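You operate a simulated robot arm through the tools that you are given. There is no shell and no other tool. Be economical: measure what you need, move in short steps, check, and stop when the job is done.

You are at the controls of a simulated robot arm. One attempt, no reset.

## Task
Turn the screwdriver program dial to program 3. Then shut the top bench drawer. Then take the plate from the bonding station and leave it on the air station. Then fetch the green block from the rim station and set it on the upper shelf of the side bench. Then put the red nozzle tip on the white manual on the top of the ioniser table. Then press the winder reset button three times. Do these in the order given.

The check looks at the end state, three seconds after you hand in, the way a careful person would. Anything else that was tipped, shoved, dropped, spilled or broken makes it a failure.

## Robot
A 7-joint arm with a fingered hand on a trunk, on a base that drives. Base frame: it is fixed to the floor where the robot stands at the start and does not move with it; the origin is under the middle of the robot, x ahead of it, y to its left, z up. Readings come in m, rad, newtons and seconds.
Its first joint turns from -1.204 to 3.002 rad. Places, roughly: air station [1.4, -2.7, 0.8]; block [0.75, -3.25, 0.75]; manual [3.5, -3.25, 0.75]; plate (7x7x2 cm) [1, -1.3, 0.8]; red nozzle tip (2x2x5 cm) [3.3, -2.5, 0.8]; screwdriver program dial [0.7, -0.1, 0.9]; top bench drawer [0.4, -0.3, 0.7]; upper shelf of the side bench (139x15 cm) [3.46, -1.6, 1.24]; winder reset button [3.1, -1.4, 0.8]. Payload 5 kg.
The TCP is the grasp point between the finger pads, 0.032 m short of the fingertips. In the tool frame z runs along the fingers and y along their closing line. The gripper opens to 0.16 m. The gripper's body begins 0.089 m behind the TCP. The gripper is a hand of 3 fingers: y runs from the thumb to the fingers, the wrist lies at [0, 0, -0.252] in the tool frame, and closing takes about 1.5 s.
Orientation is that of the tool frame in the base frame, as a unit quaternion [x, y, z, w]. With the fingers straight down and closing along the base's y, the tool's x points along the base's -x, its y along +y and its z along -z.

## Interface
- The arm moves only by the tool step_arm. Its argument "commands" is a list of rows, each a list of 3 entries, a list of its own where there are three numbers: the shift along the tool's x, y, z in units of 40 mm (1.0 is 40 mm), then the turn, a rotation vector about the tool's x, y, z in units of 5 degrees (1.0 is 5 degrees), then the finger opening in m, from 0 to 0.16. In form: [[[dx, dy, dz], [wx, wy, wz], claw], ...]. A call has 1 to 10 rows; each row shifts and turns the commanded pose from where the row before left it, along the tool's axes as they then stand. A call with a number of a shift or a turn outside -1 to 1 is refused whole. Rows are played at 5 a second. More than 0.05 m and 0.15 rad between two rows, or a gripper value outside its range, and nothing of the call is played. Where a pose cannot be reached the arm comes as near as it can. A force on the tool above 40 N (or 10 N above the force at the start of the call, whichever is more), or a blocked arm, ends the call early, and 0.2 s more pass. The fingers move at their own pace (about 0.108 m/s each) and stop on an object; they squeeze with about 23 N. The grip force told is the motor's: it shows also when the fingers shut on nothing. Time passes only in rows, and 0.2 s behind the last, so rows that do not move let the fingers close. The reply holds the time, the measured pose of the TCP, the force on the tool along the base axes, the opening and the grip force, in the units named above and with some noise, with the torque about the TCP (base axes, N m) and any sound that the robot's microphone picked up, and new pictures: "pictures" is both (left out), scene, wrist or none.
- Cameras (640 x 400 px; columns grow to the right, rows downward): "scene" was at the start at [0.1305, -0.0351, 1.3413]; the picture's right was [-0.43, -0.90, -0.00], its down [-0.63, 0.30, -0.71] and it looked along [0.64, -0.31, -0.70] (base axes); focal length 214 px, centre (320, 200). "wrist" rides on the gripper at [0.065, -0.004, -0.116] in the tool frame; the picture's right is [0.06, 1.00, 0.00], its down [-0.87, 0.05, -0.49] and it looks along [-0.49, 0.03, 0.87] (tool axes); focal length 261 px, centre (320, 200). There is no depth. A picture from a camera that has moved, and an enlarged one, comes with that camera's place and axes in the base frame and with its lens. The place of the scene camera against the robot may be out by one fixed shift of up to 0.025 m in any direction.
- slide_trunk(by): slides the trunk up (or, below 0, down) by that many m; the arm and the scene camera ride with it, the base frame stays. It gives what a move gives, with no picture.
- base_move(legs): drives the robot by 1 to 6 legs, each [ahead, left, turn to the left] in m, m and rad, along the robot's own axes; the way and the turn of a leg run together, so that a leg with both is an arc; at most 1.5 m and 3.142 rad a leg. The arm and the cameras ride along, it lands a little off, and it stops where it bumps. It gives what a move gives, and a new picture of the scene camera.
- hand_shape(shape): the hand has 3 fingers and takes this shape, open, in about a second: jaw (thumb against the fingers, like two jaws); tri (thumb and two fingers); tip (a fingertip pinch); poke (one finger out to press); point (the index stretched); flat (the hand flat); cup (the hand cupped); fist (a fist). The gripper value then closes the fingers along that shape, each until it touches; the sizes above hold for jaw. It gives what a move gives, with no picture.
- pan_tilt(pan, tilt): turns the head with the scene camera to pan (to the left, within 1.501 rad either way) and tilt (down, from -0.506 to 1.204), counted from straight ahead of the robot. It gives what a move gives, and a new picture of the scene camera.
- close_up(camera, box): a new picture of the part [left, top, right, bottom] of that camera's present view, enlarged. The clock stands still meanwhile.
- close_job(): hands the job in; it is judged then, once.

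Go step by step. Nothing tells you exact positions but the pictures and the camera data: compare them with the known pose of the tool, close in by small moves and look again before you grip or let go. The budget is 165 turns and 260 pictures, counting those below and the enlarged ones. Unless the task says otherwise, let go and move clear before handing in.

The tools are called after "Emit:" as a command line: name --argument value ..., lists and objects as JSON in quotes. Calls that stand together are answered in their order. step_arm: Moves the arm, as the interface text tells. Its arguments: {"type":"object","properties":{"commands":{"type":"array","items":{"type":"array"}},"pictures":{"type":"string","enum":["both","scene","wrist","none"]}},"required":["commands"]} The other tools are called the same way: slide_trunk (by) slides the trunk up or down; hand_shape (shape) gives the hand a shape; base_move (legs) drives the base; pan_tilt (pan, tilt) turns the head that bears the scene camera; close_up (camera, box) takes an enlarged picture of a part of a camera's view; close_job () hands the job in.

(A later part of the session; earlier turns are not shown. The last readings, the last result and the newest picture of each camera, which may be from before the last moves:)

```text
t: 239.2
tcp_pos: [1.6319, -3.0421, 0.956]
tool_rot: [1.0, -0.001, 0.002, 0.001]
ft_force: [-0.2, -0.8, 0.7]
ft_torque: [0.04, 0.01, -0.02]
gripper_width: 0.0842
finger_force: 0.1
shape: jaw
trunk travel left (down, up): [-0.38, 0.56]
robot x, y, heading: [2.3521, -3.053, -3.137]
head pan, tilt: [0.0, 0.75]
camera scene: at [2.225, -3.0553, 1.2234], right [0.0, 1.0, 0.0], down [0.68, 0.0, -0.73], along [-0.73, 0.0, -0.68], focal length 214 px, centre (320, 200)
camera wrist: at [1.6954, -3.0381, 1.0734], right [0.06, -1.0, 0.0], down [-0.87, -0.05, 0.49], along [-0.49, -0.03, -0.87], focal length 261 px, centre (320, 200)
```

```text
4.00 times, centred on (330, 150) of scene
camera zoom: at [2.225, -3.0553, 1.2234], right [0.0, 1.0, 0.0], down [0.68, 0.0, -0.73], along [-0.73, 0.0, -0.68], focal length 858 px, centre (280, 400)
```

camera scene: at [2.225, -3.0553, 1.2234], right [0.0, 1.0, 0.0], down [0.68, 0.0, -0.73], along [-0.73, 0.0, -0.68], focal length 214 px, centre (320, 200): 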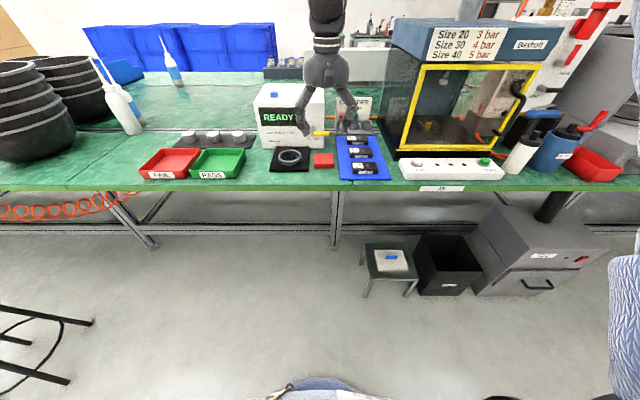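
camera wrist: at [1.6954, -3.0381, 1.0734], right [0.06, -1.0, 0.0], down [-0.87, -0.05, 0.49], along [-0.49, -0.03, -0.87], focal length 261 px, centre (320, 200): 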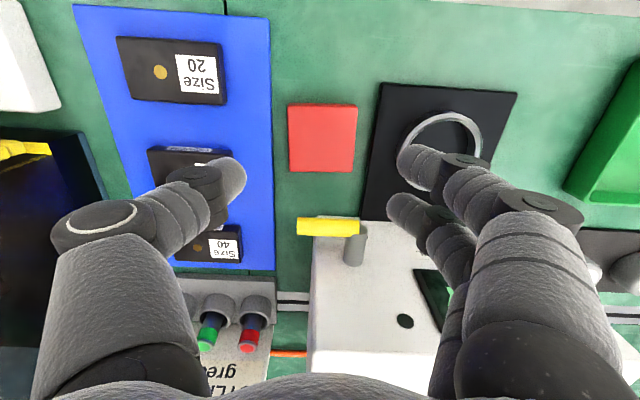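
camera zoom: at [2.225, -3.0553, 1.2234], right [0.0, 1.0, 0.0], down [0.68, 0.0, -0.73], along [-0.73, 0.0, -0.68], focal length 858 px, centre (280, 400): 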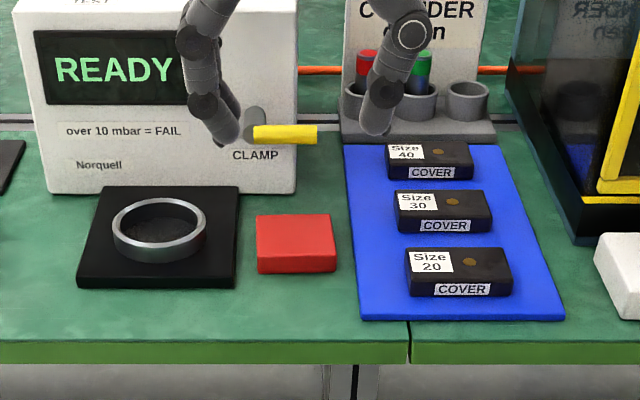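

The plate lies flat on the AIR bench between tester and covers, nothing else moved. Now I raise and retract the arm, and go back round to the rim side for the green block.

Emit:
step_arm --commands '[[[0, 0, -1], [0, 0, 0], 0.05], [[0, 0, -1], [0, 0, 0], 0.05], [[0, 0, -1], [0, 0, 0], 0.05], [[0, 0, -1], [0, 0, 0], 0.05], [[1, 0, 0], [0, 0, 0], 0.03], [[1, 0, 0], [0, 0, 0], 0.03], [[1, 0, 0], [0, 0, 0], 0.03], [[1, 0, 0], [0, 0, 0], 0.03], [[1, 0, 0], [0, 0, 0], 0.03]]' --pictures "none"

Emit:
slide_trunk --by 0.12

Emit:
base_move --legs '[[0, 0, -1.57]]'

Emit:
pan_tilt --pan 0.0 --tilt 0.4

```text
t: 241.2
tcp_pos: [1.832, -3.0403, 1.1161]
tool_rot: [1.0, 0.0, 0.002, 0.002]
ft_force: [0.5, -0.5, 0.1]
ft_torque: [0.0, -0.02, 0.0]
gripper_width: 0.0304
finger_force: 0.0
shape: jaw
trunk travel left (down, up): [-0.38, 0.56]
robot x, y, heading: [2.3506, -3.0587, -3.14]
head pan, tilt: [0.0, 0.75]
```

```text
t: 242.7
tcp_pos: [1.8309, -3.0415, 1.2353]
tool_rot: [1.0, 0.0, 0.004, 0.002]
ft_force: [-0.9, 0.6, 0.5]
ft_torque: [0.01, -0.02, -0.06]
gripper_width: 0.0304
finger_force: 0.0
shape: jaw
trunk travel left (down, up): [-0.5, 0.44]
robot x, y, heading: [2.3539, -3.0547, -3.139]
head pan, tilt: [0.0, 0.75]
```

```text
t: 247.0
tcp_pos: [2.3699, -2.5353, 1.2366]
tool_rot: [-0.704, 0.71, 0.0, -0.004]
ft_force: [-0.1, 0.7, -0.1]
ft_torque: [0.01, 0.0, 0.01]
gripper_width: 0.0306
finger_force: 0.1
shape: jaw
trunk travel left (down, up): [-0.5, 0.44]
robot x, y, heading: [2.3527, -3.0568, 1.563]
head pan, tilt: [0.0, 0.75]
camera scene: at [2.3588, -2.922, 1.3434], right [1.0, -0.01, 0.0], down [-0.01, -0.68, -0.73], along [0.01, 0.73, -0.68], focal length 214 px, centre (320, 200)
```

scene: 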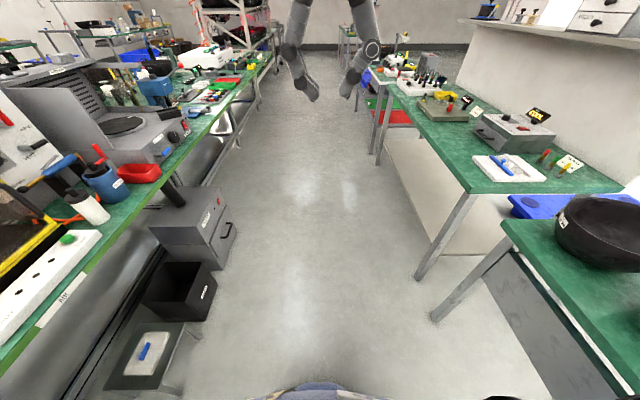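

```text
t: 247.8
tcp_pos: [2.3697, -2.5362, 1.2365]
tool_rot: [-0.704, 0.71, -0.002, -0.004]
ft_force: [0.2, 1.5, 0.6]
ft_torque: [-0.02, 0.0, 0.03]
gripper_width: 0.0307
finger_force: 0.0
shape: jaw
trunk travel left (down, up): [-0.5, 0.44]
robot x, y, heading: [2.3529, -3.0589, 1.562]
head pan, tilt: [0.0, 0.4]
camera scene: at [2.3587, -2.9121, 1.3744], right [1.0, -0.01, 0.0], down [0.0, -0.39, -0.92], along [0.01, 0.92, -0.39], focal length 214 px, centre (320, 200)
```

scene: 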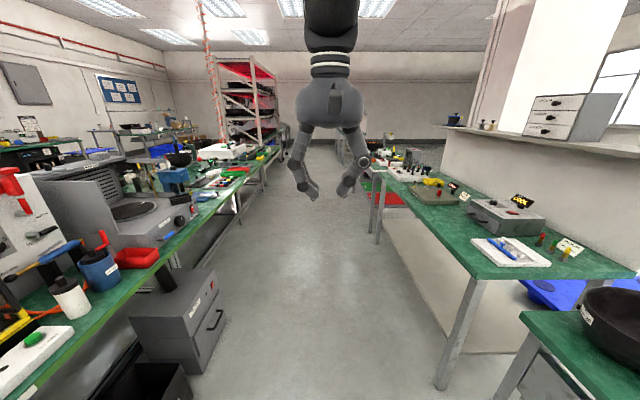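

The way up the aisle is free. I drive back round: up the far aisle, across at y≈4.68, ready to go down the near aisle.

Emit:
base_move --legs '[[1.5, 0.12, 0.008], [1.5, 0, 0], [1.5, 0, 0], [1.5, 0, 0], [1.5, 0, 0], [0.24, 0, 0]]'

Emit:
base_move --legs '[[0, 0, 1.57]]'

```text
refused: leg 1 is longer than a leg can be; nothing moved
```

```text
t: 252.0
tcp_pos: [1.8314, -3.0356, 1.2374]
tool_rot: [1.0, -0.005, 0.004, 0.002]
ft_force: [0.3, 0.3, -0.3]
ft_torque: [0.0, 0.02, -0.02]
gripper_width: 0.0305
finger_force: 0.1
shape: jaw
trunk travel left (down, up): [-0.5, 0.44]
robot x, y, heading: [2.3509, -3.056, 3.133]
head pan, tilt: [0.0, 0.4]
camera scene: at [2.2144, -3.0536, 1.3745], right [0.01, 1.0, 0.0], down [0.39, 0.0, -0.92], along [-0.92, 0.01, -0.39], focal length 214 px, centre (320, 200)
```

scene: 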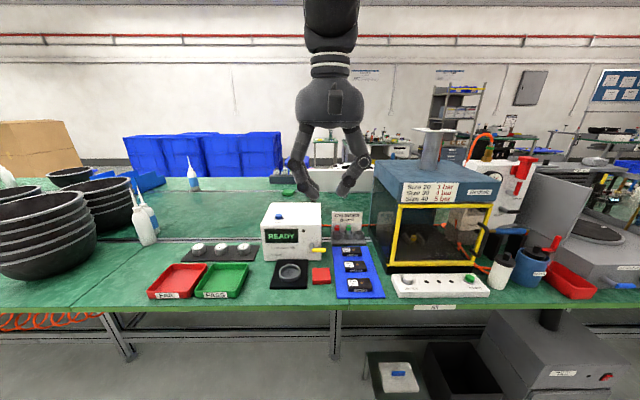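

The first call was refused, so the robot only turned back; but this view shows a green block behind the tester at about (0.69, -3.28). I enlarge it, then resume the drive.

Emit:
close_up --camera "scene" --box '[240, 160, 360, 220]'

Emit:
base_move --legs '[[0, 0, -1.565]]'

```text
5.33 times, centred on (300, 190) of scene
camera zoom: at [2.2144, -3.0536, 1.3745], right [0.01, 1.0, 0.0], down [0.39, 0.0, -0.92], along [-0.92, 0.01, -0.39], focal length 1144 px, centre (427, 253)
```

zoom: 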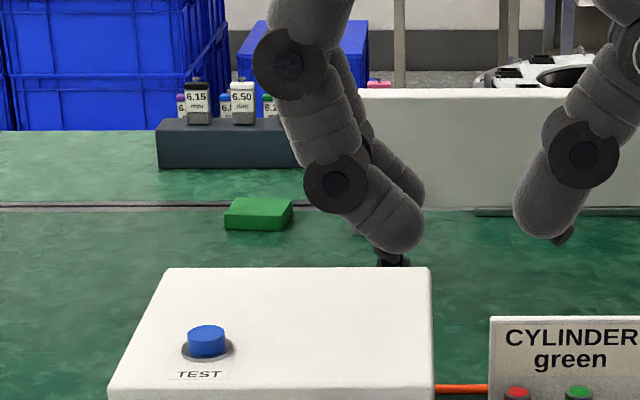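

```text
t: 256.2
tcp_pos: [2.3729, -2.5355, 1.2371]
tool_rot: [-0.702, 0.713, -0.001, -0.002]
ft_force: [-0.3, -0.2, 0.5]
ft_torque: [0.0, -0.02, 0.03]
gripper_width: 0.0307
finger_force: 0.1
shape: jaw
trunk travel left (down, up): [-0.5, 0.44]
robot x, y, heading: [2.3497, -3.0557, 1.555]
head pan, tilt: [0.0, 0.4]
camera scene: at [2.3599, -2.9123, 1.3745], right [1.0, -0.01, 0.0], down [-0.01, -0.39, -0.92], along [0.01, 0.92, -0.39], focal length 214 px, centre (320, 200)
```

scene: 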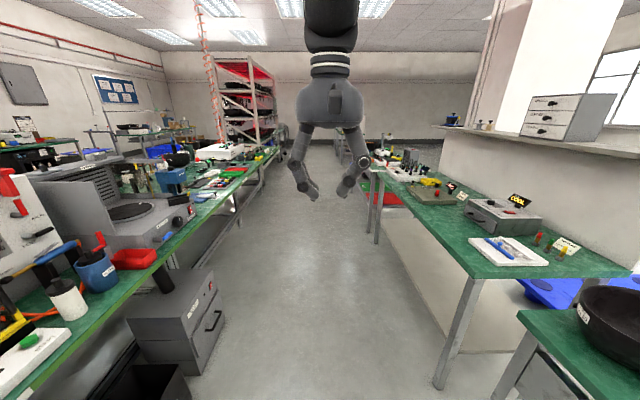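

The green block is at about (0.77, -3.27), reachable from the front. I drive up the far aisle now.

Emit:
base_move --legs '[[1.45, 0.15, 0.014], [1.5, 0, 0], [1.5, 0, 0], [1.5, 0, 0], [1.5, 0, 0], [0.28, 0, 0]]'

```text
t: 293.1
tcp_pos: [2.2474, 5.1906, 1.2362]
tool_rot: [-0.703, 0.711, -0.001, -0.003]
ft_force: [0.3, 0.5, -1.1]
ft_torque: [-0.05, -0.03, 0.0]
gripper_width: 0.0305
finger_force: 0.1
shape: jaw
trunk travel left (down, up): [-0.5, 0.44]
robot x, y, heading: [2.2227, 4.6665, 1.56]
head pan, tilt: [0.0, 0.4]
camera scene: at [2.2337, 4.8147, 1.3743], right [1.0, -0.01, 0.0], down [0.0, -0.39, -0.92], along [0.01, 0.92, -0.39], focal length 214 px, centre (320, 200)
```

scene: 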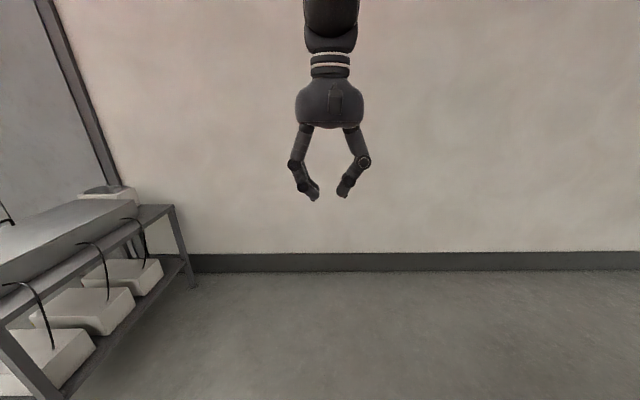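

Now I turn left, cross the gap to x≈-0.65 and turn to face down the near aisle.

Emit:
base_move --legs '[[0, 0, 1.58], [1.45, 0, 0], [1.42, 0, 0], [0, 0, 1.57]]'

```text
t: 314.6
tcp_pos: [-0.678, 4.1982, 1.2366]
tool_rot: [0.718, 0.696, 0.004, -0.001]
ft_force: [0.2, 1.1, 0.1]
ft_torque: [-0.03, -0.01, 0.0]
gripper_width: 0.0306
finger_force: 0.1
shape: jaw
trunk travel left (down, up): [-0.5, 0.44]
robot x, y, heading: [-0.6495, 4.7119, -1.597]
head pan, tilt: [0.0, 0.4]
camera scene: at [-0.6452, 4.575, 1.3745], right [-1.0, 0.03, 0.0], down [0.01, 0.39, -0.92], along [-0.03, -0.92, -0.39], focal length 214 px, centre (320, 200)
```

scene: 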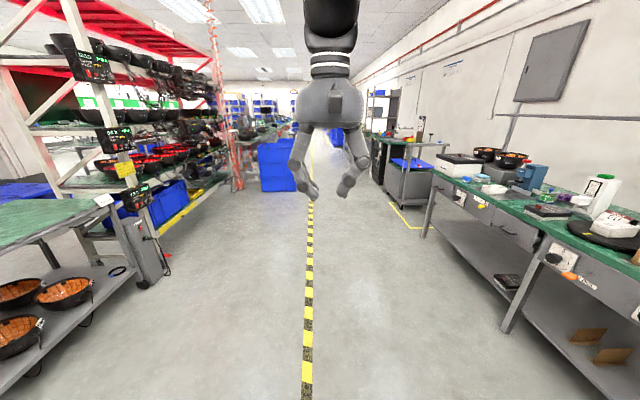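

The near aisle is clear. I drive down it.

Emit:
base_move --legs '[[1.5, 0, 0.026], [1.5, 0, 0], [1.5, 0, 0], [1.5, 0, 0], [1.5, 0, 0], [0.45, 0, 0]]'

```text
t: 352.5
tcp_pos: [-0.6888, -3.7566, 1.2368]
tool_rot: [0.708, 0.706, 0.003, -0.001]
ft_force: [-0.9, -0.3, -0.8]
ft_torque: [0.04, -0.02, -0.02]
gripper_width: 0.0307
finger_force: 0.1
shape: jaw
trunk travel left (down, up): [-0.5, 0.44]
robot x, y, heading: [-0.6737, -3.2348, -1.572]
head pan, tilt: [0.0, 0.4]
camera scene: at [-0.6665, -3.3783, 1.3744], right [-1.0, 0.0, 0.0], down [0.0, 0.39, -0.92], along [0.0, -0.92, -0.39], focal length 214 px, centre (320, 200)
```

scene: 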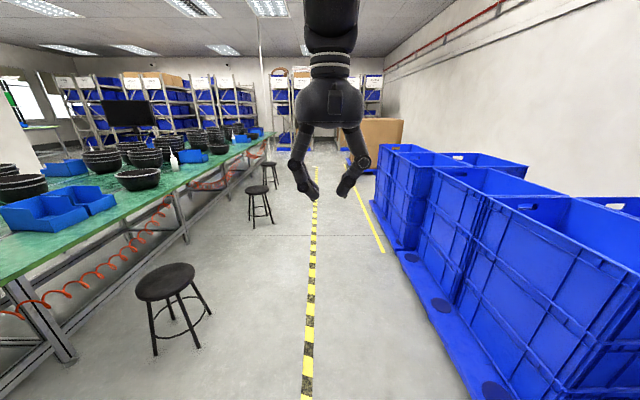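

I turn to face the rim bench and drive up to it.

Emit:
base_move --legs '[[0, 0, 1.572], [0.7, 0, 0]]'

Emit:
step_arm --commands '[[[-0.5, 0, 0], [0, 0, 0], 0.12], [[-0.5, 0, 0], [0, 0, 0], 0.12]]'

```text
t: 360.1
tcp_pos: [0.5483, -3.2478, 1.2355]
tool_rot: [0.0, 1.0, 0.001, -0.004]
ft_force: [1.3, 0.7, 0.1]
ft_torque: [0.01, 0.01, 0.01]
gripper_width: 0.0303
finger_force: 0.0
shape: jaw
trunk travel left (down, up): [-0.5, 0.44]
robot x, y, heading: [0.0266, -3.2357, 0.006]
head pan, tilt: [0.0, 0.4]
camera scene: at [0.1773, -3.2337, 1.3744], right [0.0, -1.0, 0.0], down [-0.39, 0.0, -0.92], along [0.92, 0.0, -0.39], focal length 214 px, centre (320, 200)
```

scene: 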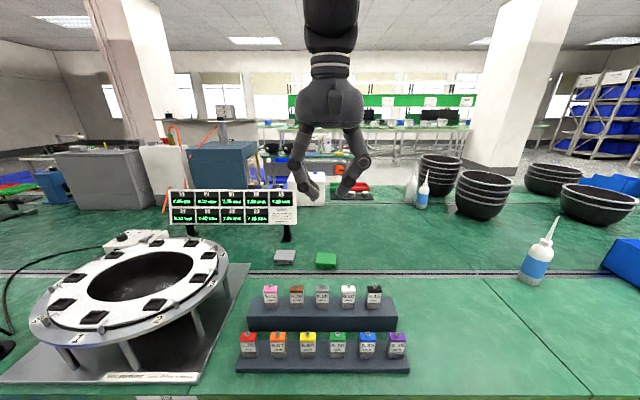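

```text
t: 360.7
tcp_pos: [0.5878, -3.2482, 1.2352]
tool_rot: [0.0, 1.0, 0.002, -0.003]
ft_force: [-0.9, 0.2, 0.0]
ft_torque: [0.01, 0.0, 0.02]
gripper_width: 0.1197
finger_force: 0.0
shape: jaw
trunk travel left (down, up): [-0.5, 0.44]
robot x, y, heading: [0.0269, -3.2341, -0.002]
head pan, tilt: [0.0, 0.4]
camera scene: at [0.1768, -3.2335, 1.3745], right [0.0, -1.0, 0.0], down [-0.39, 0.0, -0.92], along [0.92, 0.0, -0.39], focal length 214 px, centre (320, 200)
camera wrist: at [0.5213, -3.2532, 1.3533], right [-0.06, 1.0, 0.0], down [0.87, 0.05, 0.49], along [0.49, 0.03, -0.87], focal length 261 px, centre (320, 200)
```

scene: 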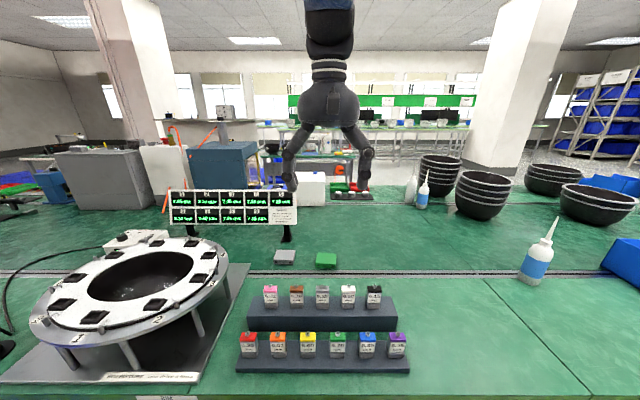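
wrist: 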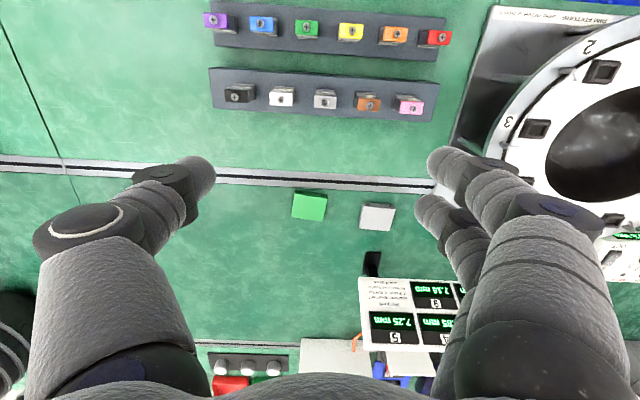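

The standalone flat green block is at about (0.837, -3.258); a grey one lies beside it. I enlarge it.

Emit:
close_up --camera "wrist" --box '[260, 160, 420, 260]'

Emit:
close_up --camera "scene" --box '[240, 220, 400, 300]'

```text
4.00 times, centred on (340, 210) of wrist
camera zoom: at [0.5213, -3.2532, 1.3533], right [-0.06, 1.0, 0.0], down [0.87, 0.05, 0.49], along [0.49, 0.03, -0.87], focal length 1043 px, centre (240, 160)
```

zoom: 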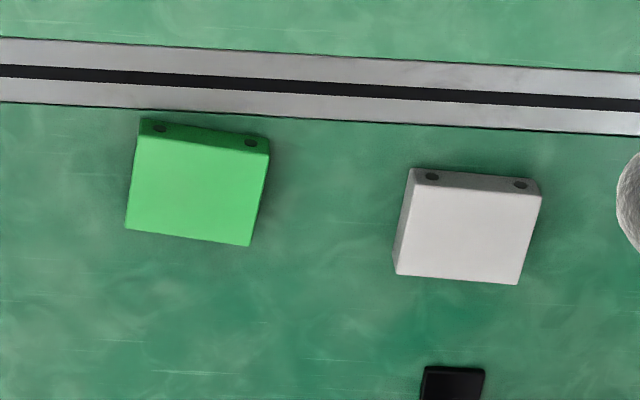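

```text
4.00 times, centred on (320, 260) of scene
camera zoom: at [0.1768, -3.2335, 1.3745], right [0.0, -1.0, 0.0], down [-0.39, 0.0, -0.92], along [0.92, 0.0, -0.39], focal length 858 px, centre (320, -40)
```

zoom: 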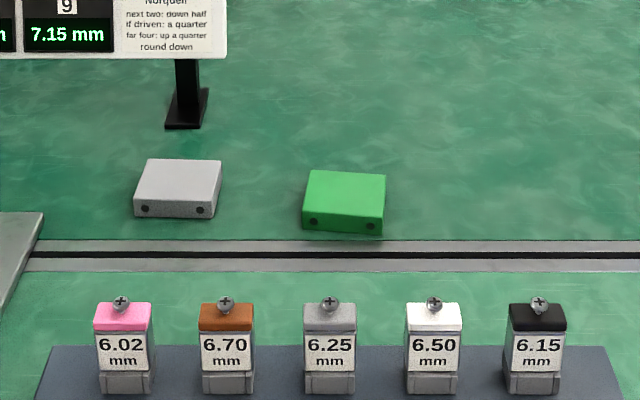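

The green block (about 7.5 cm square, 2.5 cm high) is centred near (0.840, -3.257), turned ~4°. I move above it and descend partway.

Emit:
step_arm --commands '[[[-1, -0.04, 0], [0, 0, 0.9], 0.12], [[-1, -0.04, 0], [0, 0, 0], 0.12], [[-1, -0.04, 0], [0, 0, 0], 0.12], [[-1, -0.04, 0], [0, 0, 0], 0.12], [[-1, -0.04, 0], [0, 0, 0], 0.12], [[-1, 0.35, 0.5], [0, 0, 0], 0.12], [[-0.3, 0.1, 1], [0, 0, 0], 0.12], [[0, 0, 1], [0, 0, 0], 0.12], [[0, 0, 1], [0, 0, 0], 0.12], [[0, 0, 1], [0, 0, 0], 0.12]]'

```text
t: 362.9
tcp_pos: [0.84, -3.2569, 1.0535]
tool_rot: [0.039, 0.999, 0.002, -0.005]
ft_force: [-0.4, 0.1, -0.7]
ft_torque: [0.01, 0.03, -0.02]
gripper_width: 0.1198
finger_force: 0.1
shape: jaw
trunk travel left (down, up): [-0.5, 0.44]
robot x, y, heading: [0.0293, -3.2346, 0.001]
head pan, tilt: [0.0, 0.4]
camera scene: at [0.178, -3.2339, 1.3744], right [0.0, -1.0, 0.0], down [-0.39, 0.0, -0.92], along [0.92, 0.0, -0.39], focal length 214 px, centre (320, 200)
camera wrist: at [0.7732, -3.2551, 1.171], right [0.02, 1.0, 0.0], down [0.87, -0.02, 0.48], along [0.48, 0.0, -0.87], focal length 261 px, centre (320, 200)
```

scene: 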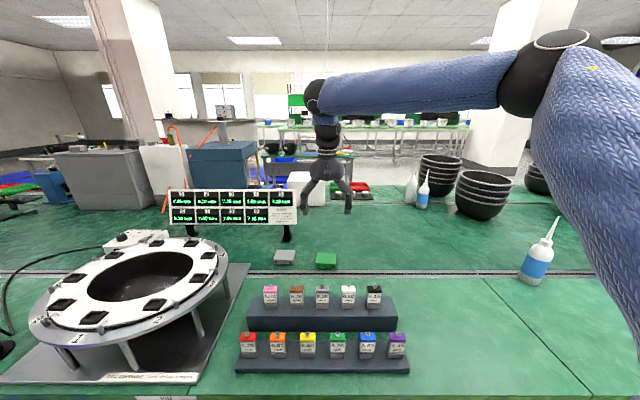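
wrist: 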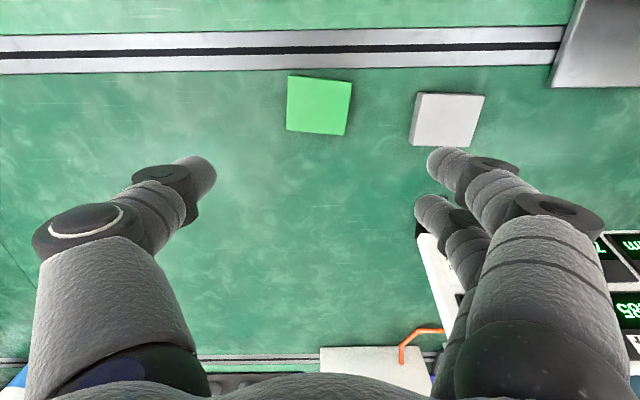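

The block is at (0.827, -3.256) and needs ~5° more yaw. I align and descend to grip height.

Emit:
step_arm --commands '[[[0.3, 0, 0.8], [0, 0, 1], 0.11], [[0, 0, 0.9], [0, 0, 0], 0.11], [[0, 0, 0.9], [0, 0, 0], 0.11], [[0, 0, 0.9], [0, 0, 0], 0.11], [[0, 0, 0.8], [0, 0, 0], 0.11], [[0, 0, 0.4], [0, 0, 0], 0.11], [[0, 0, 0.25], [0, 0, 0], 0.11]]' --pictures "wrist"

```text
t: 364.5
tcp_pos: [0.8244, -3.2525, 0.8562]
tool_rot: [0.083, 0.997, 0.002, -0.004]
ft_force: [-0.4, 0.7, 0.5]
ft_torque: [-0.01, 0.0, -0.03]
gripper_width: 0.1107
finger_force: 0.0
shape: jaw
trunk travel left (down, up): [-0.5, 0.44]
robot x, y, heading: [0.0291, -3.2347, 0.004]
head pan, tilt: [0.0, 0.4]
camera wrist: at [0.7589, -3.2473, 0.974], right [0.1, 0.99, 0.0], down [0.87, -0.09, 0.49], along [0.48, -0.05, -0.87], focal length 261 px, centre (320, 200)
```

wrist: 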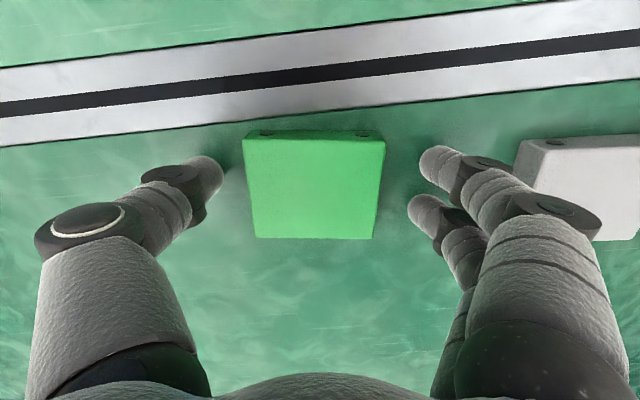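

The block is centred between the fingers. I lower a bit, close, and lift.

Emit:
step_arm --commands '[[[0, 0, 0.12], [0, 0, 0], 0.11], [[0, 0, 0], [0, 0, 0], 0.08], [[0, 0, 0], [0, 0, 0], 0.05], [[0, 0, 0], [0, 0, 0], 0.05], [[0, 0, 0], [0, 0, 0], 0.05], [[0, 0, -0.5], [0, 0, 0], 0.05], [[0, 0, -1], [0, 0, 0], 0.05], [[0, 0, -1], [0, 0, 0], 0.05], [[0, 0, -1], [0, 0, 0], 0.05]]'

```text
t: 366.5
tcp_pos: [0.8245, -3.2531, 0.992]
tool_rot: [0.082, 0.997, 0.002, -0.003]
ft_force: [-0.2, 0.9, -0.2]
ft_torque: [-0.03, -0.03, 0.0]
gripper_width: 0.0693
finger_force: 23.2
shape: jaw
trunk travel left (down, up): [-0.5, 0.44]
robot x, y, heading: [0.0269, -3.2377, 0.002]
head pan, tilt: [0.0, 0.4]
camera scene: at [0.1757, -3.2332, 1.3745], right [0.0, -1.0, 0.0], down [-0.39, 0.0, -0.92], along [0.92, 0.0, -0.39], focal length 214 px, centre (320, 200)
camera wrist: at [0.7582, -3.2468, 1.1093], right [0.1, 0.99, 0.0], down [0.87, -0.09, 0.49], along [0.48, -0.05, -0.87], focal length 261 px, centre (320, 200)
```

scene: 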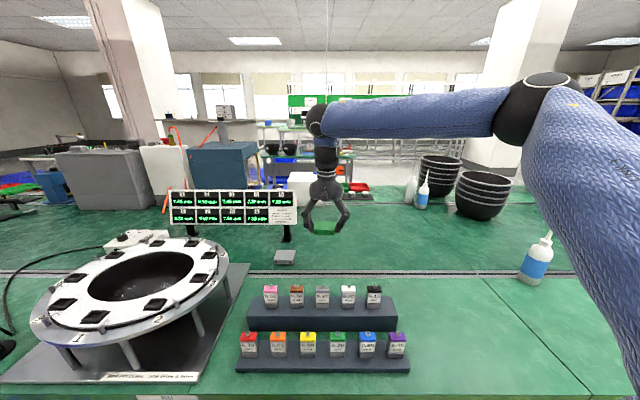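
wrist: 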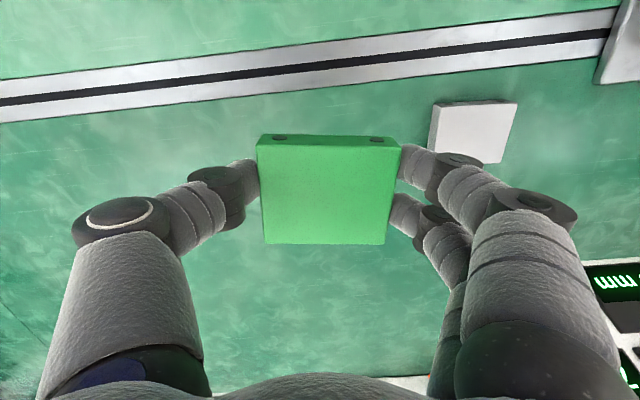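

The green block is held. I lift, retract and back away from the bench.

Emit:
step_arm --commands '[[[0, 0, -1], [0, 0, 0], 0.055], [[0, 0, -1], [0, 0, 0], 0.055], [[0, 0, -1], [0, 0, 0], 0.055], [[0, 0, -1], [0, 0, 0], 0.055], [[0, 0, -1], [0, 0, 0], 0.055], [[0, 0, -1], [0, 0, 0], 0.055], [[1, 0, 0], [0, 0, 0], 0.055], [[1, 0, 0], [0, 0, 0], 0.055], [[1, 0, 0], [0, 0, 0], 0.055], [[1, 0, 0], [0, 0, 0], 0.055]]' --pictures "none"

Emit:
step_arm --commands '[[[1, -0.3, 0], [0, 0, -0.9], 0.055], [[1, -0.3, 0], [0, 0, -0.9], 0.055], [[1, -0.3, 0], [0, 0, 0], 0.055]]' --pictures "none"

Emit:
base_move --legs '[[-0.68, 0, 0], [0, 0, 1.57]]'

```text
t: 368.7
tcp_pos: [0.6689, -3.2269, 1.232]
tool_rot: [0.083, 0.997, 0.0, -0.004]
ft_force: [0.2, 0.0, -0.3]
ft_torque: [-0.05, -0.03, -0.03]
gripper_width: 0.0691
finger_force: 22.7
shape: jaw
trunk travel left (down, up): [-0.5, 0.44]
robot x, y, heading: [0.0277, -3.2357, 0.005]
head pan, tilt: [0.0, 0.4]
```

```text
t: 369.5
tcp_pos: [0.5461, -3.2544, 1.2332]
tool_rot: [0.003, 1.0, 0.003, -0.002]
ft_force: [-0.2, 0.6, -0.9]
ft_torque: [0.02, -0.02, -0.03]
gripper_width: 0.0692
finger_force: 23.3
shape: jaw
trunk travel left (down, up): [-0.5, 0.44]
robot x, y, heading: [0.0261, -3.2318, 0.002]
head pan, tilt: [0.0, 0.4]
```

```text
t: 377.1
tcp_pos: [-0.6366, -2.7117, 1.2325]
tool_rot: [0.709, -0.705, 0.001, 0.004]
ft_force: [0.3, 0.1, -1.3]
ft_torque: [0.01, -0.01, -0.01]
gripper_width: 0.0691
finger_force: 22.8
shape: jaw
trunk travel left (down, up): [-0.5, 0.44]
robot x, y, heading: [-0.6445, -3.2323, 1.591]
head pan, tilt: [0.0, 0.4]
camera scene: at [-0.643, -3.0897, 1.3745], right [1.0, 0.01, 0.0], down [0.01, -0.39, -0.92], along [-0.01, 0.92, -0.39], focal length 214 px, centre (320, 200)
```

scene: 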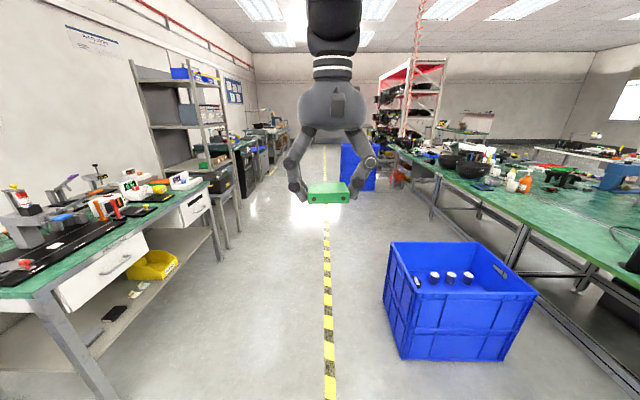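

The block is held firmly. I drive back up the near aisle.

Emit:
base_move --legs '[[1.5, 0, -0.021], [1.5, 0, 0], [1.5, 0, 0], [1.5, 0, 0], [1.5, 0, 0], [0.4, 0, 0]]'

```text
t: 414.6
tcp_pos: [-0.649, 5.1565, 1.2315]
tool_rot: [-0.698, 0.716, -0.001, -0.004]
ft_force: [-0.7, 0.4, -1.6]
ft_torque: [-0.03, 0.03, -0.01]
gripper_width: 0.0691
finger_force: 23.2
shape: jaw
trunk travel left (down, up): [-0.5, 0.44]
robot x, y, heading: [-0.6799, 4.6339, 1.557]
head pan, tilt: [0.0, 0.4]
camera scene: at [-0.6672, 4.7796, 1.3744], right [1.0, -0.02, 0.0], down [-0.01, -0.39, -0.92], along [0.01, 0.92, -0.39], focal length 214 px, centre (320, 200)
```

scene: 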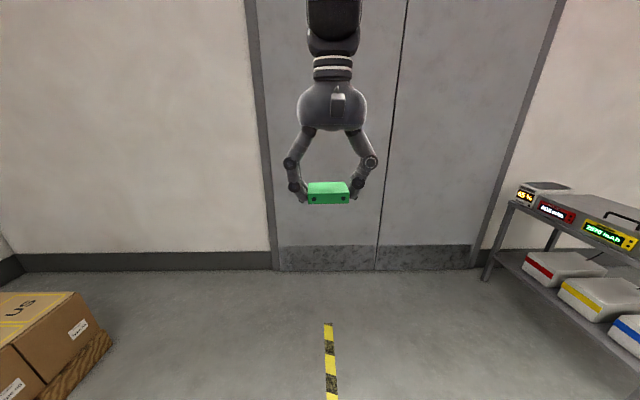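

I cross through the gap again and turn down the far aisle.

Emit:
base_move --legs '[[0, 0, -1.557], [1.45, 0.04, 0], [1.4, 0, 0], [0, 0, -1.57]]'

```text
t: 436.0
tcp_pos: [2.1297, 4.1403, 1.2325]
tool_rot: [0.716, 0.699, 0.004, -0.001]
ft_force: [-1.1, 1.3, -1.2]
ft_torque: [0.0, 0.03, 0.03]
gripper_width: 0.0687
finger_force: 23.3
shape: jaw
trunk travel left (down, up): [-0.5, 0.44]
robot x, y, heading: [2.1546, 4.6617, -1.589]
head pan, tilt: [0.0, 0.4]
camera scene: at [2.1611, 4.5183, 1.3745], right [-1.0, 0.01, 0.0], down [0.01, 0.39, -0.92], along [-0.01, -0.92, -0.39], focal length 214 px, centre (320, 200)
```

scene: 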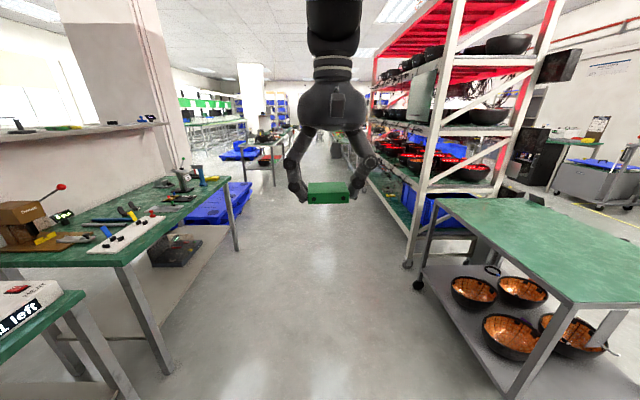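

I drive down the far aisle to y≈-1.6, the shelf's middle.

Emit:
base_move --legs '[[1.5, 0, 0.018], [1.5, 0, 0], [1.5, 0, 0], [1.5, 0, 0], [0.25, 0, 0]]'

Emit:
base_move --legs '[[0, 0, 1.57]]'

```text
t: 466.0
tcp_pos: [2.1308, -2.1295, 1.231]
tool_rot: [0.713, 0.701, 0.005, -0.002]
ft_force: [0.4, 0.1, -1.7]
ft_torque: [0.03, 0.01, -0.02]
gripper_width: 0.069
finger_force: 23.2
shape: jaw
trunk travel left (down, up): [-0.5, 0.44]
robot x, y, heading: [2.1498, -1.6097, -1.58]
head pan, tilt: [0.0, 0.4]
camera scene: at [2.1572, -1.751, 1.3743], right [-1.0, 0.01, 0.0], down [0.0, 0.39, -0.92], along [-0.01, -0.92, -0.39], focal length 214 px, centre (320, 200)
```

scene: 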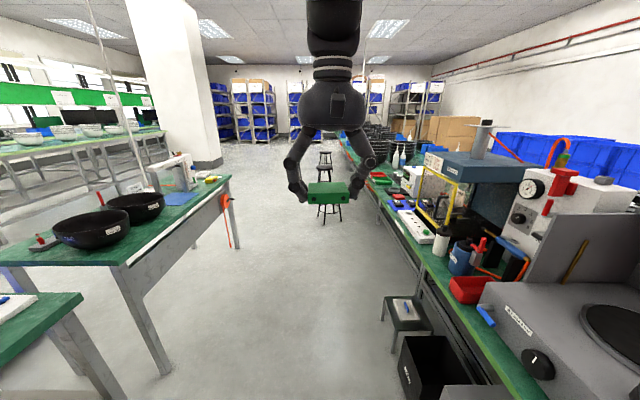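

```text
t: 470.2
tcp_pos: [2.6724, -1.6335, 1.2306]
tool_rot: [0.013, 1.0, 0.0, -0.003]
ft_force: [0.4, 0.5, -0.8]
ft_torque: [0.01, 0.01, 0.01]
gripper_width: 0.0689
finger_force: 22.8
shape: jaw
trunk travel left (down, up): [-0.5, 0.44]
robot x, y, heading: [2.153, -1.6055, -0.016]
head pan, tilt: [0.0, 0.4]
camera scene: at [2.3014, -1.6088, 1.3745], right [-0.01, -1.0, 0.0], down [-0.39, 0.01, -0.92], along [0.92, -0.01, -0.39], focal length 214 px, centre (320, 200)
```

scene: 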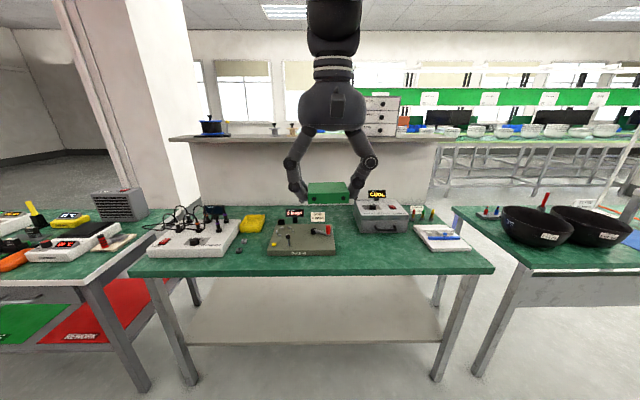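

The upper shelf spans y≈-0.9…-2.3 with a few items on it. I raise the trunk to look onto it.

Emit:
slide_trunk --by 0.36

Emit:
pan_tilt --pan 0.0 --tilt 0.5

Emit:
close_up --camera "scene" --box '[150, 100, 470, 300]'

```text
t: 473.7
tcp_pos: [2.673, -1.6346, 1.5914]
tool_rot: [0.013, 1.0, 0.002, -0.003]
ft_force: [0.4, 0.4, -0.2]
ft_torque: [-0.04, -0.01, -0.01]
gripper_width: 0.0689
finger_force: 22.9
shape: jaw
trunk travel left (down, up): [-0.86, 0.08]
robot x, y, heading: [2.1492, -1.6065, -0.016]
head pan, tilt: [0.0, 0.4]
```

```text
t: 474.4
tcp_pos: [2.672, -1.6336, 1.5924]
tool_rot: [0.012, 1.0, 0.001, -0.004]
ft_force: [-0.9, 0.0, 0.0]
ft_torque: [-0.01, 0.01, 0.01]
gripper_width: 0.0692
finger_force: 22.8
shape: jaw
trunk travel left (down, up): [-0.86, 0.08]
robot x, y, heading: [2.1526, -1.6096, -0.01]
head pan, tilt: [0.0, 0.499]
camera scene: at [2.2998, -1.609, 1.7254], right [-0.01, -1.0, 0.0], down [-0.48, 0.01, -0.88], along [0.88, -0.01, -0.48], focal length 214 px, centre (320, 200)
```

scene: 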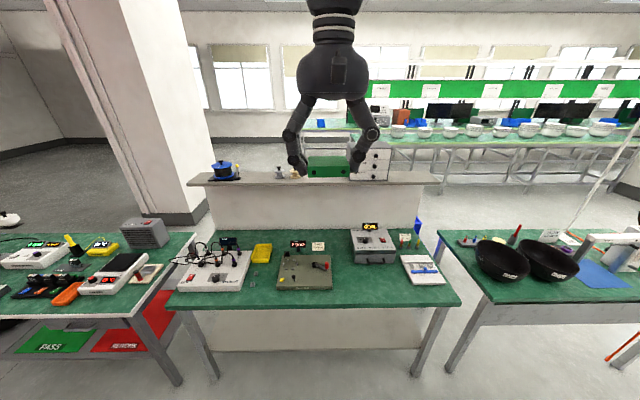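

```text
2.00 times, centred on (310, 200) of scene
camera zoom: at [2.2998, -1.609, 1.7254], right [-0.01, -1.0, 0.0], down [-0.48, 0.01, -0.88], along [0.88, -0.01, -0.48], focal length 429 px, centre (340, 200)
```

zoom: 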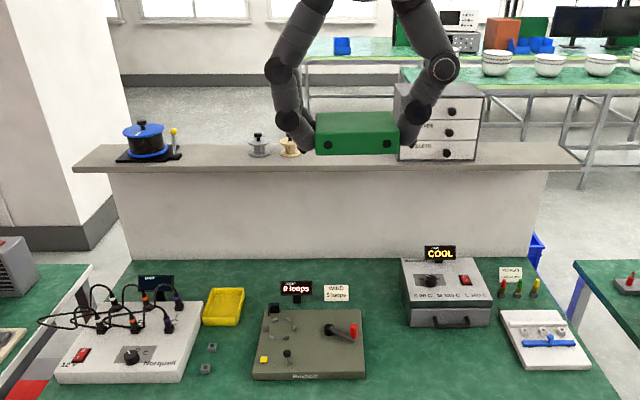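

The middle of the shelf (y≈-1.5…-1.76) is free between spools and drawer box. I drive close to the bench to reach it.

Emit:
base_move --legs '[[0.39, 0, 0.012]]'

Emit:
step_arm --commands '[[[-1, 0, 0], [0, 0, 0], 0.055], [[-1, 0, 0], [0, 0, 0], 0.055], [[-1, 0, 0], [0, 0, 0], 0.055], [[-1, 0, 0], [0, 0, 0], 0.055], [[-1, 0, 0], [0, 0, 0], 0.055], [[-1, 0, 0.3], [0, 0, 0], 0.055], [[-1, 0, 0.5], [0, 0, 0], 0.055]]'

```text
t: 476.8
tcp_pos: [3.061, -1.626, 1.5924]
tool_rot: [0.003, 1.0, 0.002, -0.003]
ft_force: [0.8, 0.2, -0.5]
ft_torque: [0.02, 0.05, 0.0]
gripper_width: 0.0692
finger_force: 23.1
shape: jaw
trunk travel left (down, up): [-0.86, 0.08]
robot x, y, heading: [2.5407, -1.6066, 0.002]
head pan, tilt: [0.0, 0.499]
camera scene: at [2.6878, -1.6083, 1.7254], right [0.0, -1.0, 0.0], down [-0.48, 0.0, -0.88], along [0.88, 0.0, -0.48], focal length 214 px, centre (320, 200)
```

scene: 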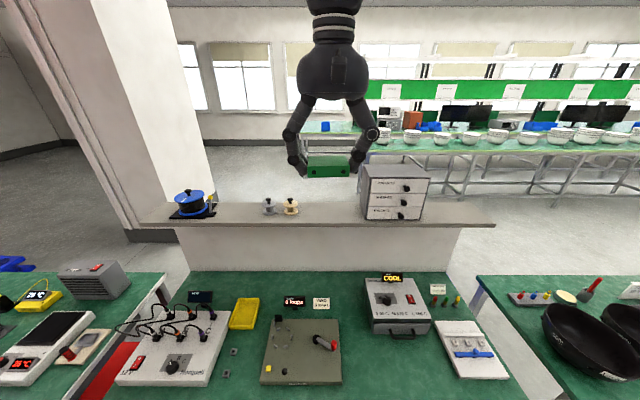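

```text
t: 478.4
tcp_pos: [3.3446, -1.6263, 1.5554]
tool_rot: [0.002, 1.0, 0.002, -0.005]
ft_force: [0.5, -0.1, -2.1]
ft_torque: [-0.02, 0.09, 0.01]
gripper_width: 0.069
finger_force: 23.4
shape: jaw
trunk travel left (down, up): [-0.86, 0.08]
robot x, y, heading: [2.5427, -1.6116, 0.004]
head pan, tilt: [0.0, 0.499]
camera scene: at [2.6917, -1.6077, 1.725], right [0.0, -1.0, 0.0], down [-0.48, 0.0, -0.88], along [0.88, 0.0, -0.48], focal length 214 px, centre (320, 200)
camera wrist: at [3.2785, -1.6312, 1.6733], right [-0.06, 1.0, 0.0], down [0.87, 0.05, 0.48], along [0.48, 0.03, -0.88], focal length 261 px, centre (320, 200)
```

scene: 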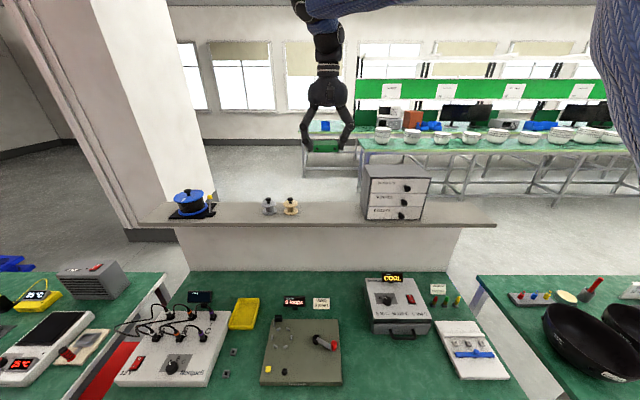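
wrist: 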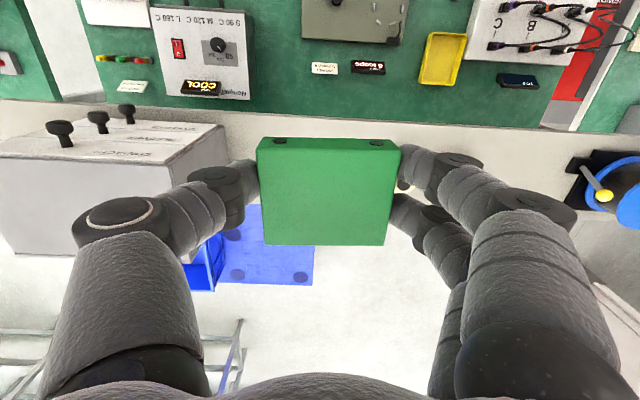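

The shelf top spans x≈3.385–3.535; the free centre is y≈-1.615. I move over it and lower partway.

Emit:
step_arm --commands '[[[-1, 0.1, 0], [0, 0, 0], 0.055], [[-1, 0.1, 0], [0, 0, 0], 0.055], [[-0.9, 0.1, 0], [0, 0, 0], 0.055], [[0, 0, 0.9], [0, 0, 0], 0.055], [[0, 0, 0.9], [0, 0, 0], 0.055], [[0, 0, 0.9], [0, 0, 0], 0.055], [[0, 0, 0.9], [0, 0, 0], 0.055], [[0, 0, 0], [0, 0, 0], 0.055]]'

Emit:
close_up --camera "scene" --box '[240, 130, 440, 250]'

```text
t: 480.2
tcp_pos: [3.455, -1.6148, 1.415]
tool_rot: [0.002, 1.0, 0.0, -0.003]
ft_force: [0.1, 1.1, -0.6]
ft_torque: [-0.06, 0.01, 0.02]
gripper_width: 0.069
finger_force: 23.2
shape: jaw
trunk travel left (down, up): [-0.86, 0.08]
robot x, y, heading: [2.5432, -1.6096, 0.002]
head pan, tilt: [0.0, 0.499]
camera scene: at [2.6868, -1.6066, 1.7255], right [0.0, -1.0, 0.0], down [-0.48, 0.0, -0.88], along [0.88, 0.0, -0.48], focal length 214 px, centre (320, 200)
camera wrist: at [3.3883, -1.619, 1.5321], right [-0.06, 1.0, 0.0], down [0.87, 0.05, 0.49], along [0.49, 0.03, -0.87], focal length 261 px, centre (320, 200)
```

scene: 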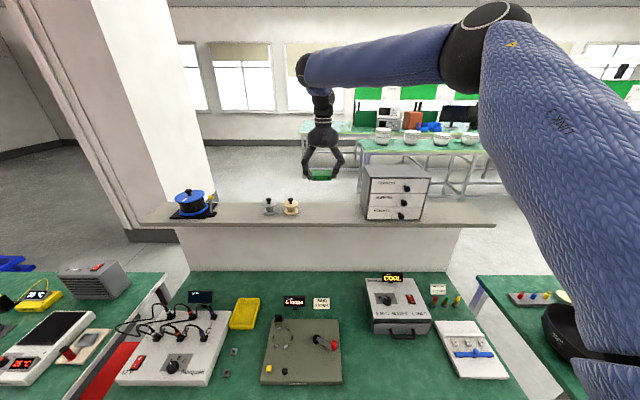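
wrist: 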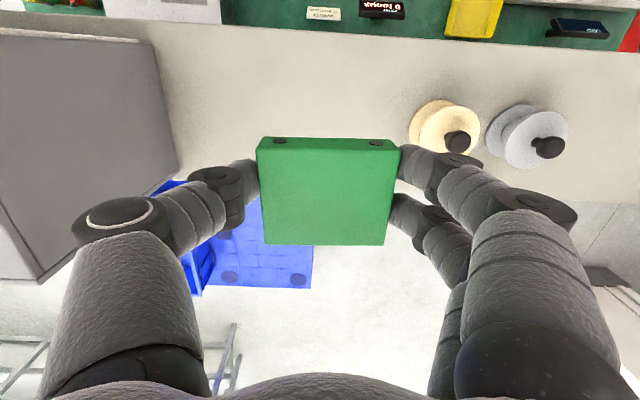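

```text
3.20 times, centred on (340, 190) of scene
camera zoom: at [2.6868, -1.6066, 1.7255], right [0.0, -1.0, 0.0], down [-0.48, 0.0, -0.88], along [0.88, 0.0, -0.48], focal length 686 px, centre (256, 232)
```

zoom: 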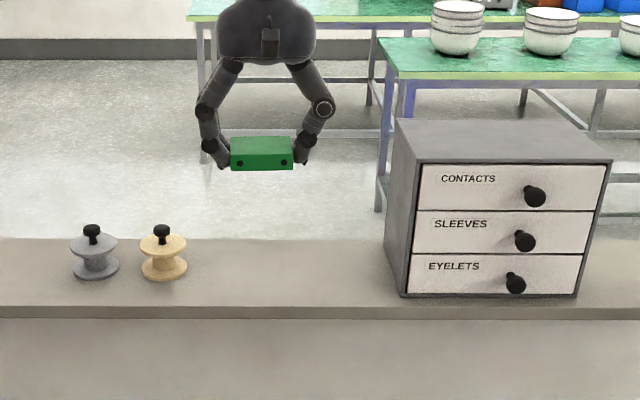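

The block hangs over the shelf's centre line, between spool and drawer box. I shift 1 cm away from the spool and lower to contact.

Emit:
step_arm --commands '[[[0, -0.25, 0.8], [0, 0, 0], 0.055], [[0, 0, 0.8], [0, 0, 0], 0.055], [[0, 0, 0.7], [0, 0, 0], 0.055], [[0, 0, 0.35], [0, 0, 0], 0.055], [[0, 0, 0.2], [0, 0, 0], 0.055], [[0, 0, 0.15], [0, 0, 0], 0.055], [[0, 0, 0.1], [0, 0, 0], 0.055]]'

Emit:
close_up --camera "scene" --box '[240, 130, 440, 250]'

```text
t: 481.8
tcp_pos: [3.4553, -1.6253, 1.2898]
tool_rot: [0.003, 1.0, 0.002, -0.004]
ft_force: [-0.3, 0.1, -0.4]
ft_torque: [-0.02, -0.01, 0.0]
gripper_width: 0.0688
finger_force: 22.8
shape: jaw
trunk travel left (down, up): [-0.86, 0.08]
robot x, y, heading: [2.54, -1.6131, 0.004]
head pan, tilt: [0.0, 0.499]
camera scene: at [2.6881, -1.608, 1.7254], right [0.0, -1.0, 0.0], down [-0.48, 0.0, -0.88], along [0.88, 0.0, -0.48], focal length 214 px, centre (320, 200)
camera wrist: at [3.3886, -1.6295, 1.4071], right [-0.06, 1.0, 0.0], down [0.87, 0.05, 0.49], along [0.48, 0.03, -0.87], focal length 261 px, centre (320, 200)
```

scene: 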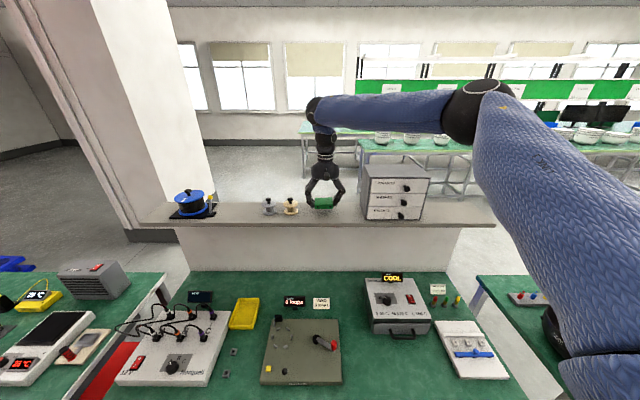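
wrist: 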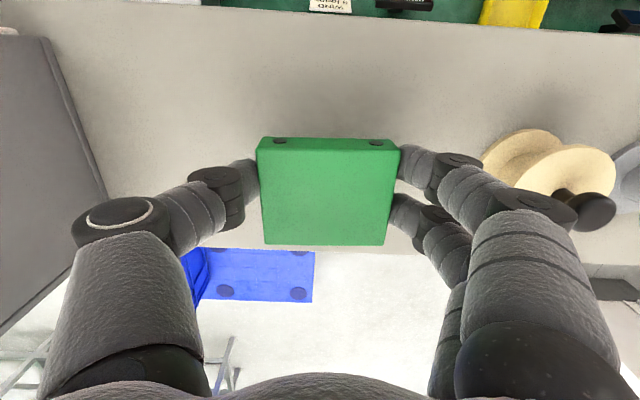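

```text
3.20 times, centred on (340, 190) of scene
camera zoom: at [2.6881, -1.608, 1.7254], right [0.0, -1.0, 0.0], down [-0.48, 0.0, -0.88], along [0.88, 0.0, -0.48], focal length 686 px, centre (256, 232)
```

zoom: 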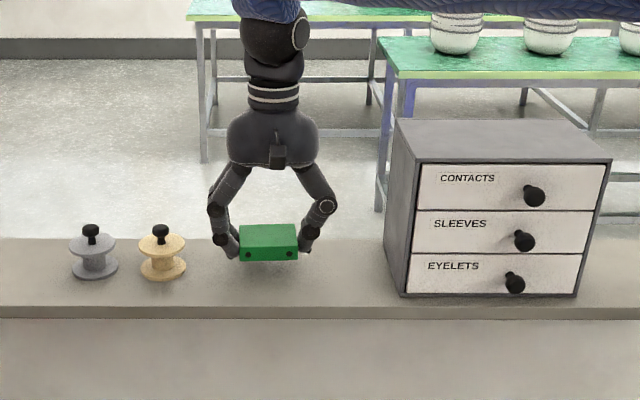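

The block is almost at the shelf. I centre it 8 mm towards the robot and lower until contact.

Emit:
step_arm --commands '[[[0.2, 0, 0], [0, 0, 0], 0.055], [[0, 0, 0.12], [0, 0, 0], 0.055], [[0, 0, 0.12], [0, 0, 0], 0.055], [[0, 0, 0.1], [0, 0, 0], 0.055]]' --pictures "none"

```text
t: 482.8
tcp_pos: [3.448, -1.6262, 1.2752]
tool_rot: [0.002, 1.0, 0.002, -0.003]
ft_force: [-0.5, -0.2, -0.6]
ft_torque: [0.0, 0.01, 0.02]
gripper_width: 0.0689
finger_force: 23.4
shape: jaw
trunk travel left (down, up): [-0.86, 0.08]
robot x, y, heading: [2.5388, -1.6086, 0.001]
head pan, tilt: [0.0, 0.499]
```

Emit:
step_arm --commands '[[[0, 0, 0.1], [0, 0, 0], 0.055], [[0, 0, 0.1], [0, 0, 0], 0.055], [[0, 0, 0.1], [0, 0, 0], 0.055]]' --pictures "both"

Emit:
close_up --camera "scene" --box '[240, 150, 400, 240]'

```text
t: 483.6
tcp_pos: [3.4462, -1.6254, 1.2635]
tool_rot: [0.003, 1.0, 0.001, -0.003]
ft_force: [-0.2, -0.1, 0.3]
ft_torque: [0.02, -0.04, 0.03]
gripper_width: 0.0691
finger_force: 22.7
shape: jaw
trunk travel left (down, up): [-0.86, 0.08]
robot x, y, heading: [2.5397, -1.6086, 0.0]
head pan, tilt: [0.0, 0.499]
camera scene: at [2.6882, -1.6084, 1.7254], right [0.0, -1.0, 0.0], down [-0.48, 0.0, -0.88], along [0.88, 0.0, -0.48], focal length 214 px, centre (320, 200)
camera wrist: at [3.3801, -1.6297, 1.3813], right [-0.06, 1.0, 0.0], down [0.87, 0.05, 0.49], along [0.48, 0.03, -0.87], focal length 261 px, centre (320, 200)
```

scene: 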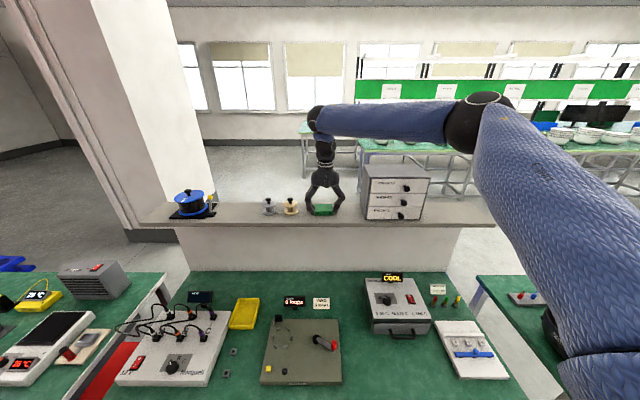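
wrist: 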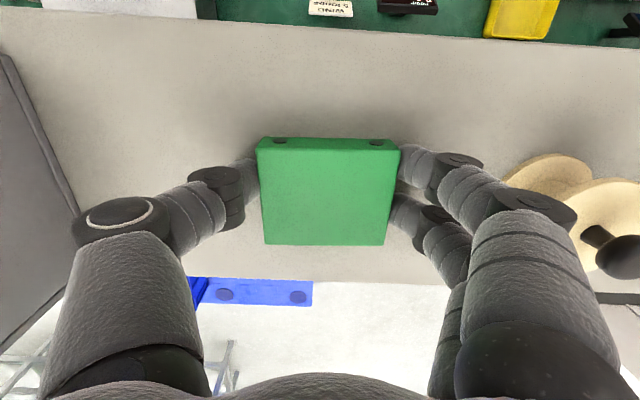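

```text
4.00 times, centred on (320, 195) of scene
camera zoom: at [2.6882, -1.6084, 1.7254], right [0.0, -1.0, 0.0], down [-0.48, 0.0, -0.88], along [0.88, 0.0, -0.48], focal length 858 px, centre (320, 220)
```

zoom: 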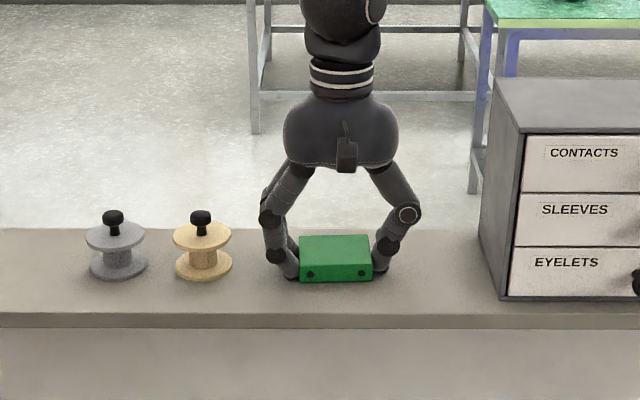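

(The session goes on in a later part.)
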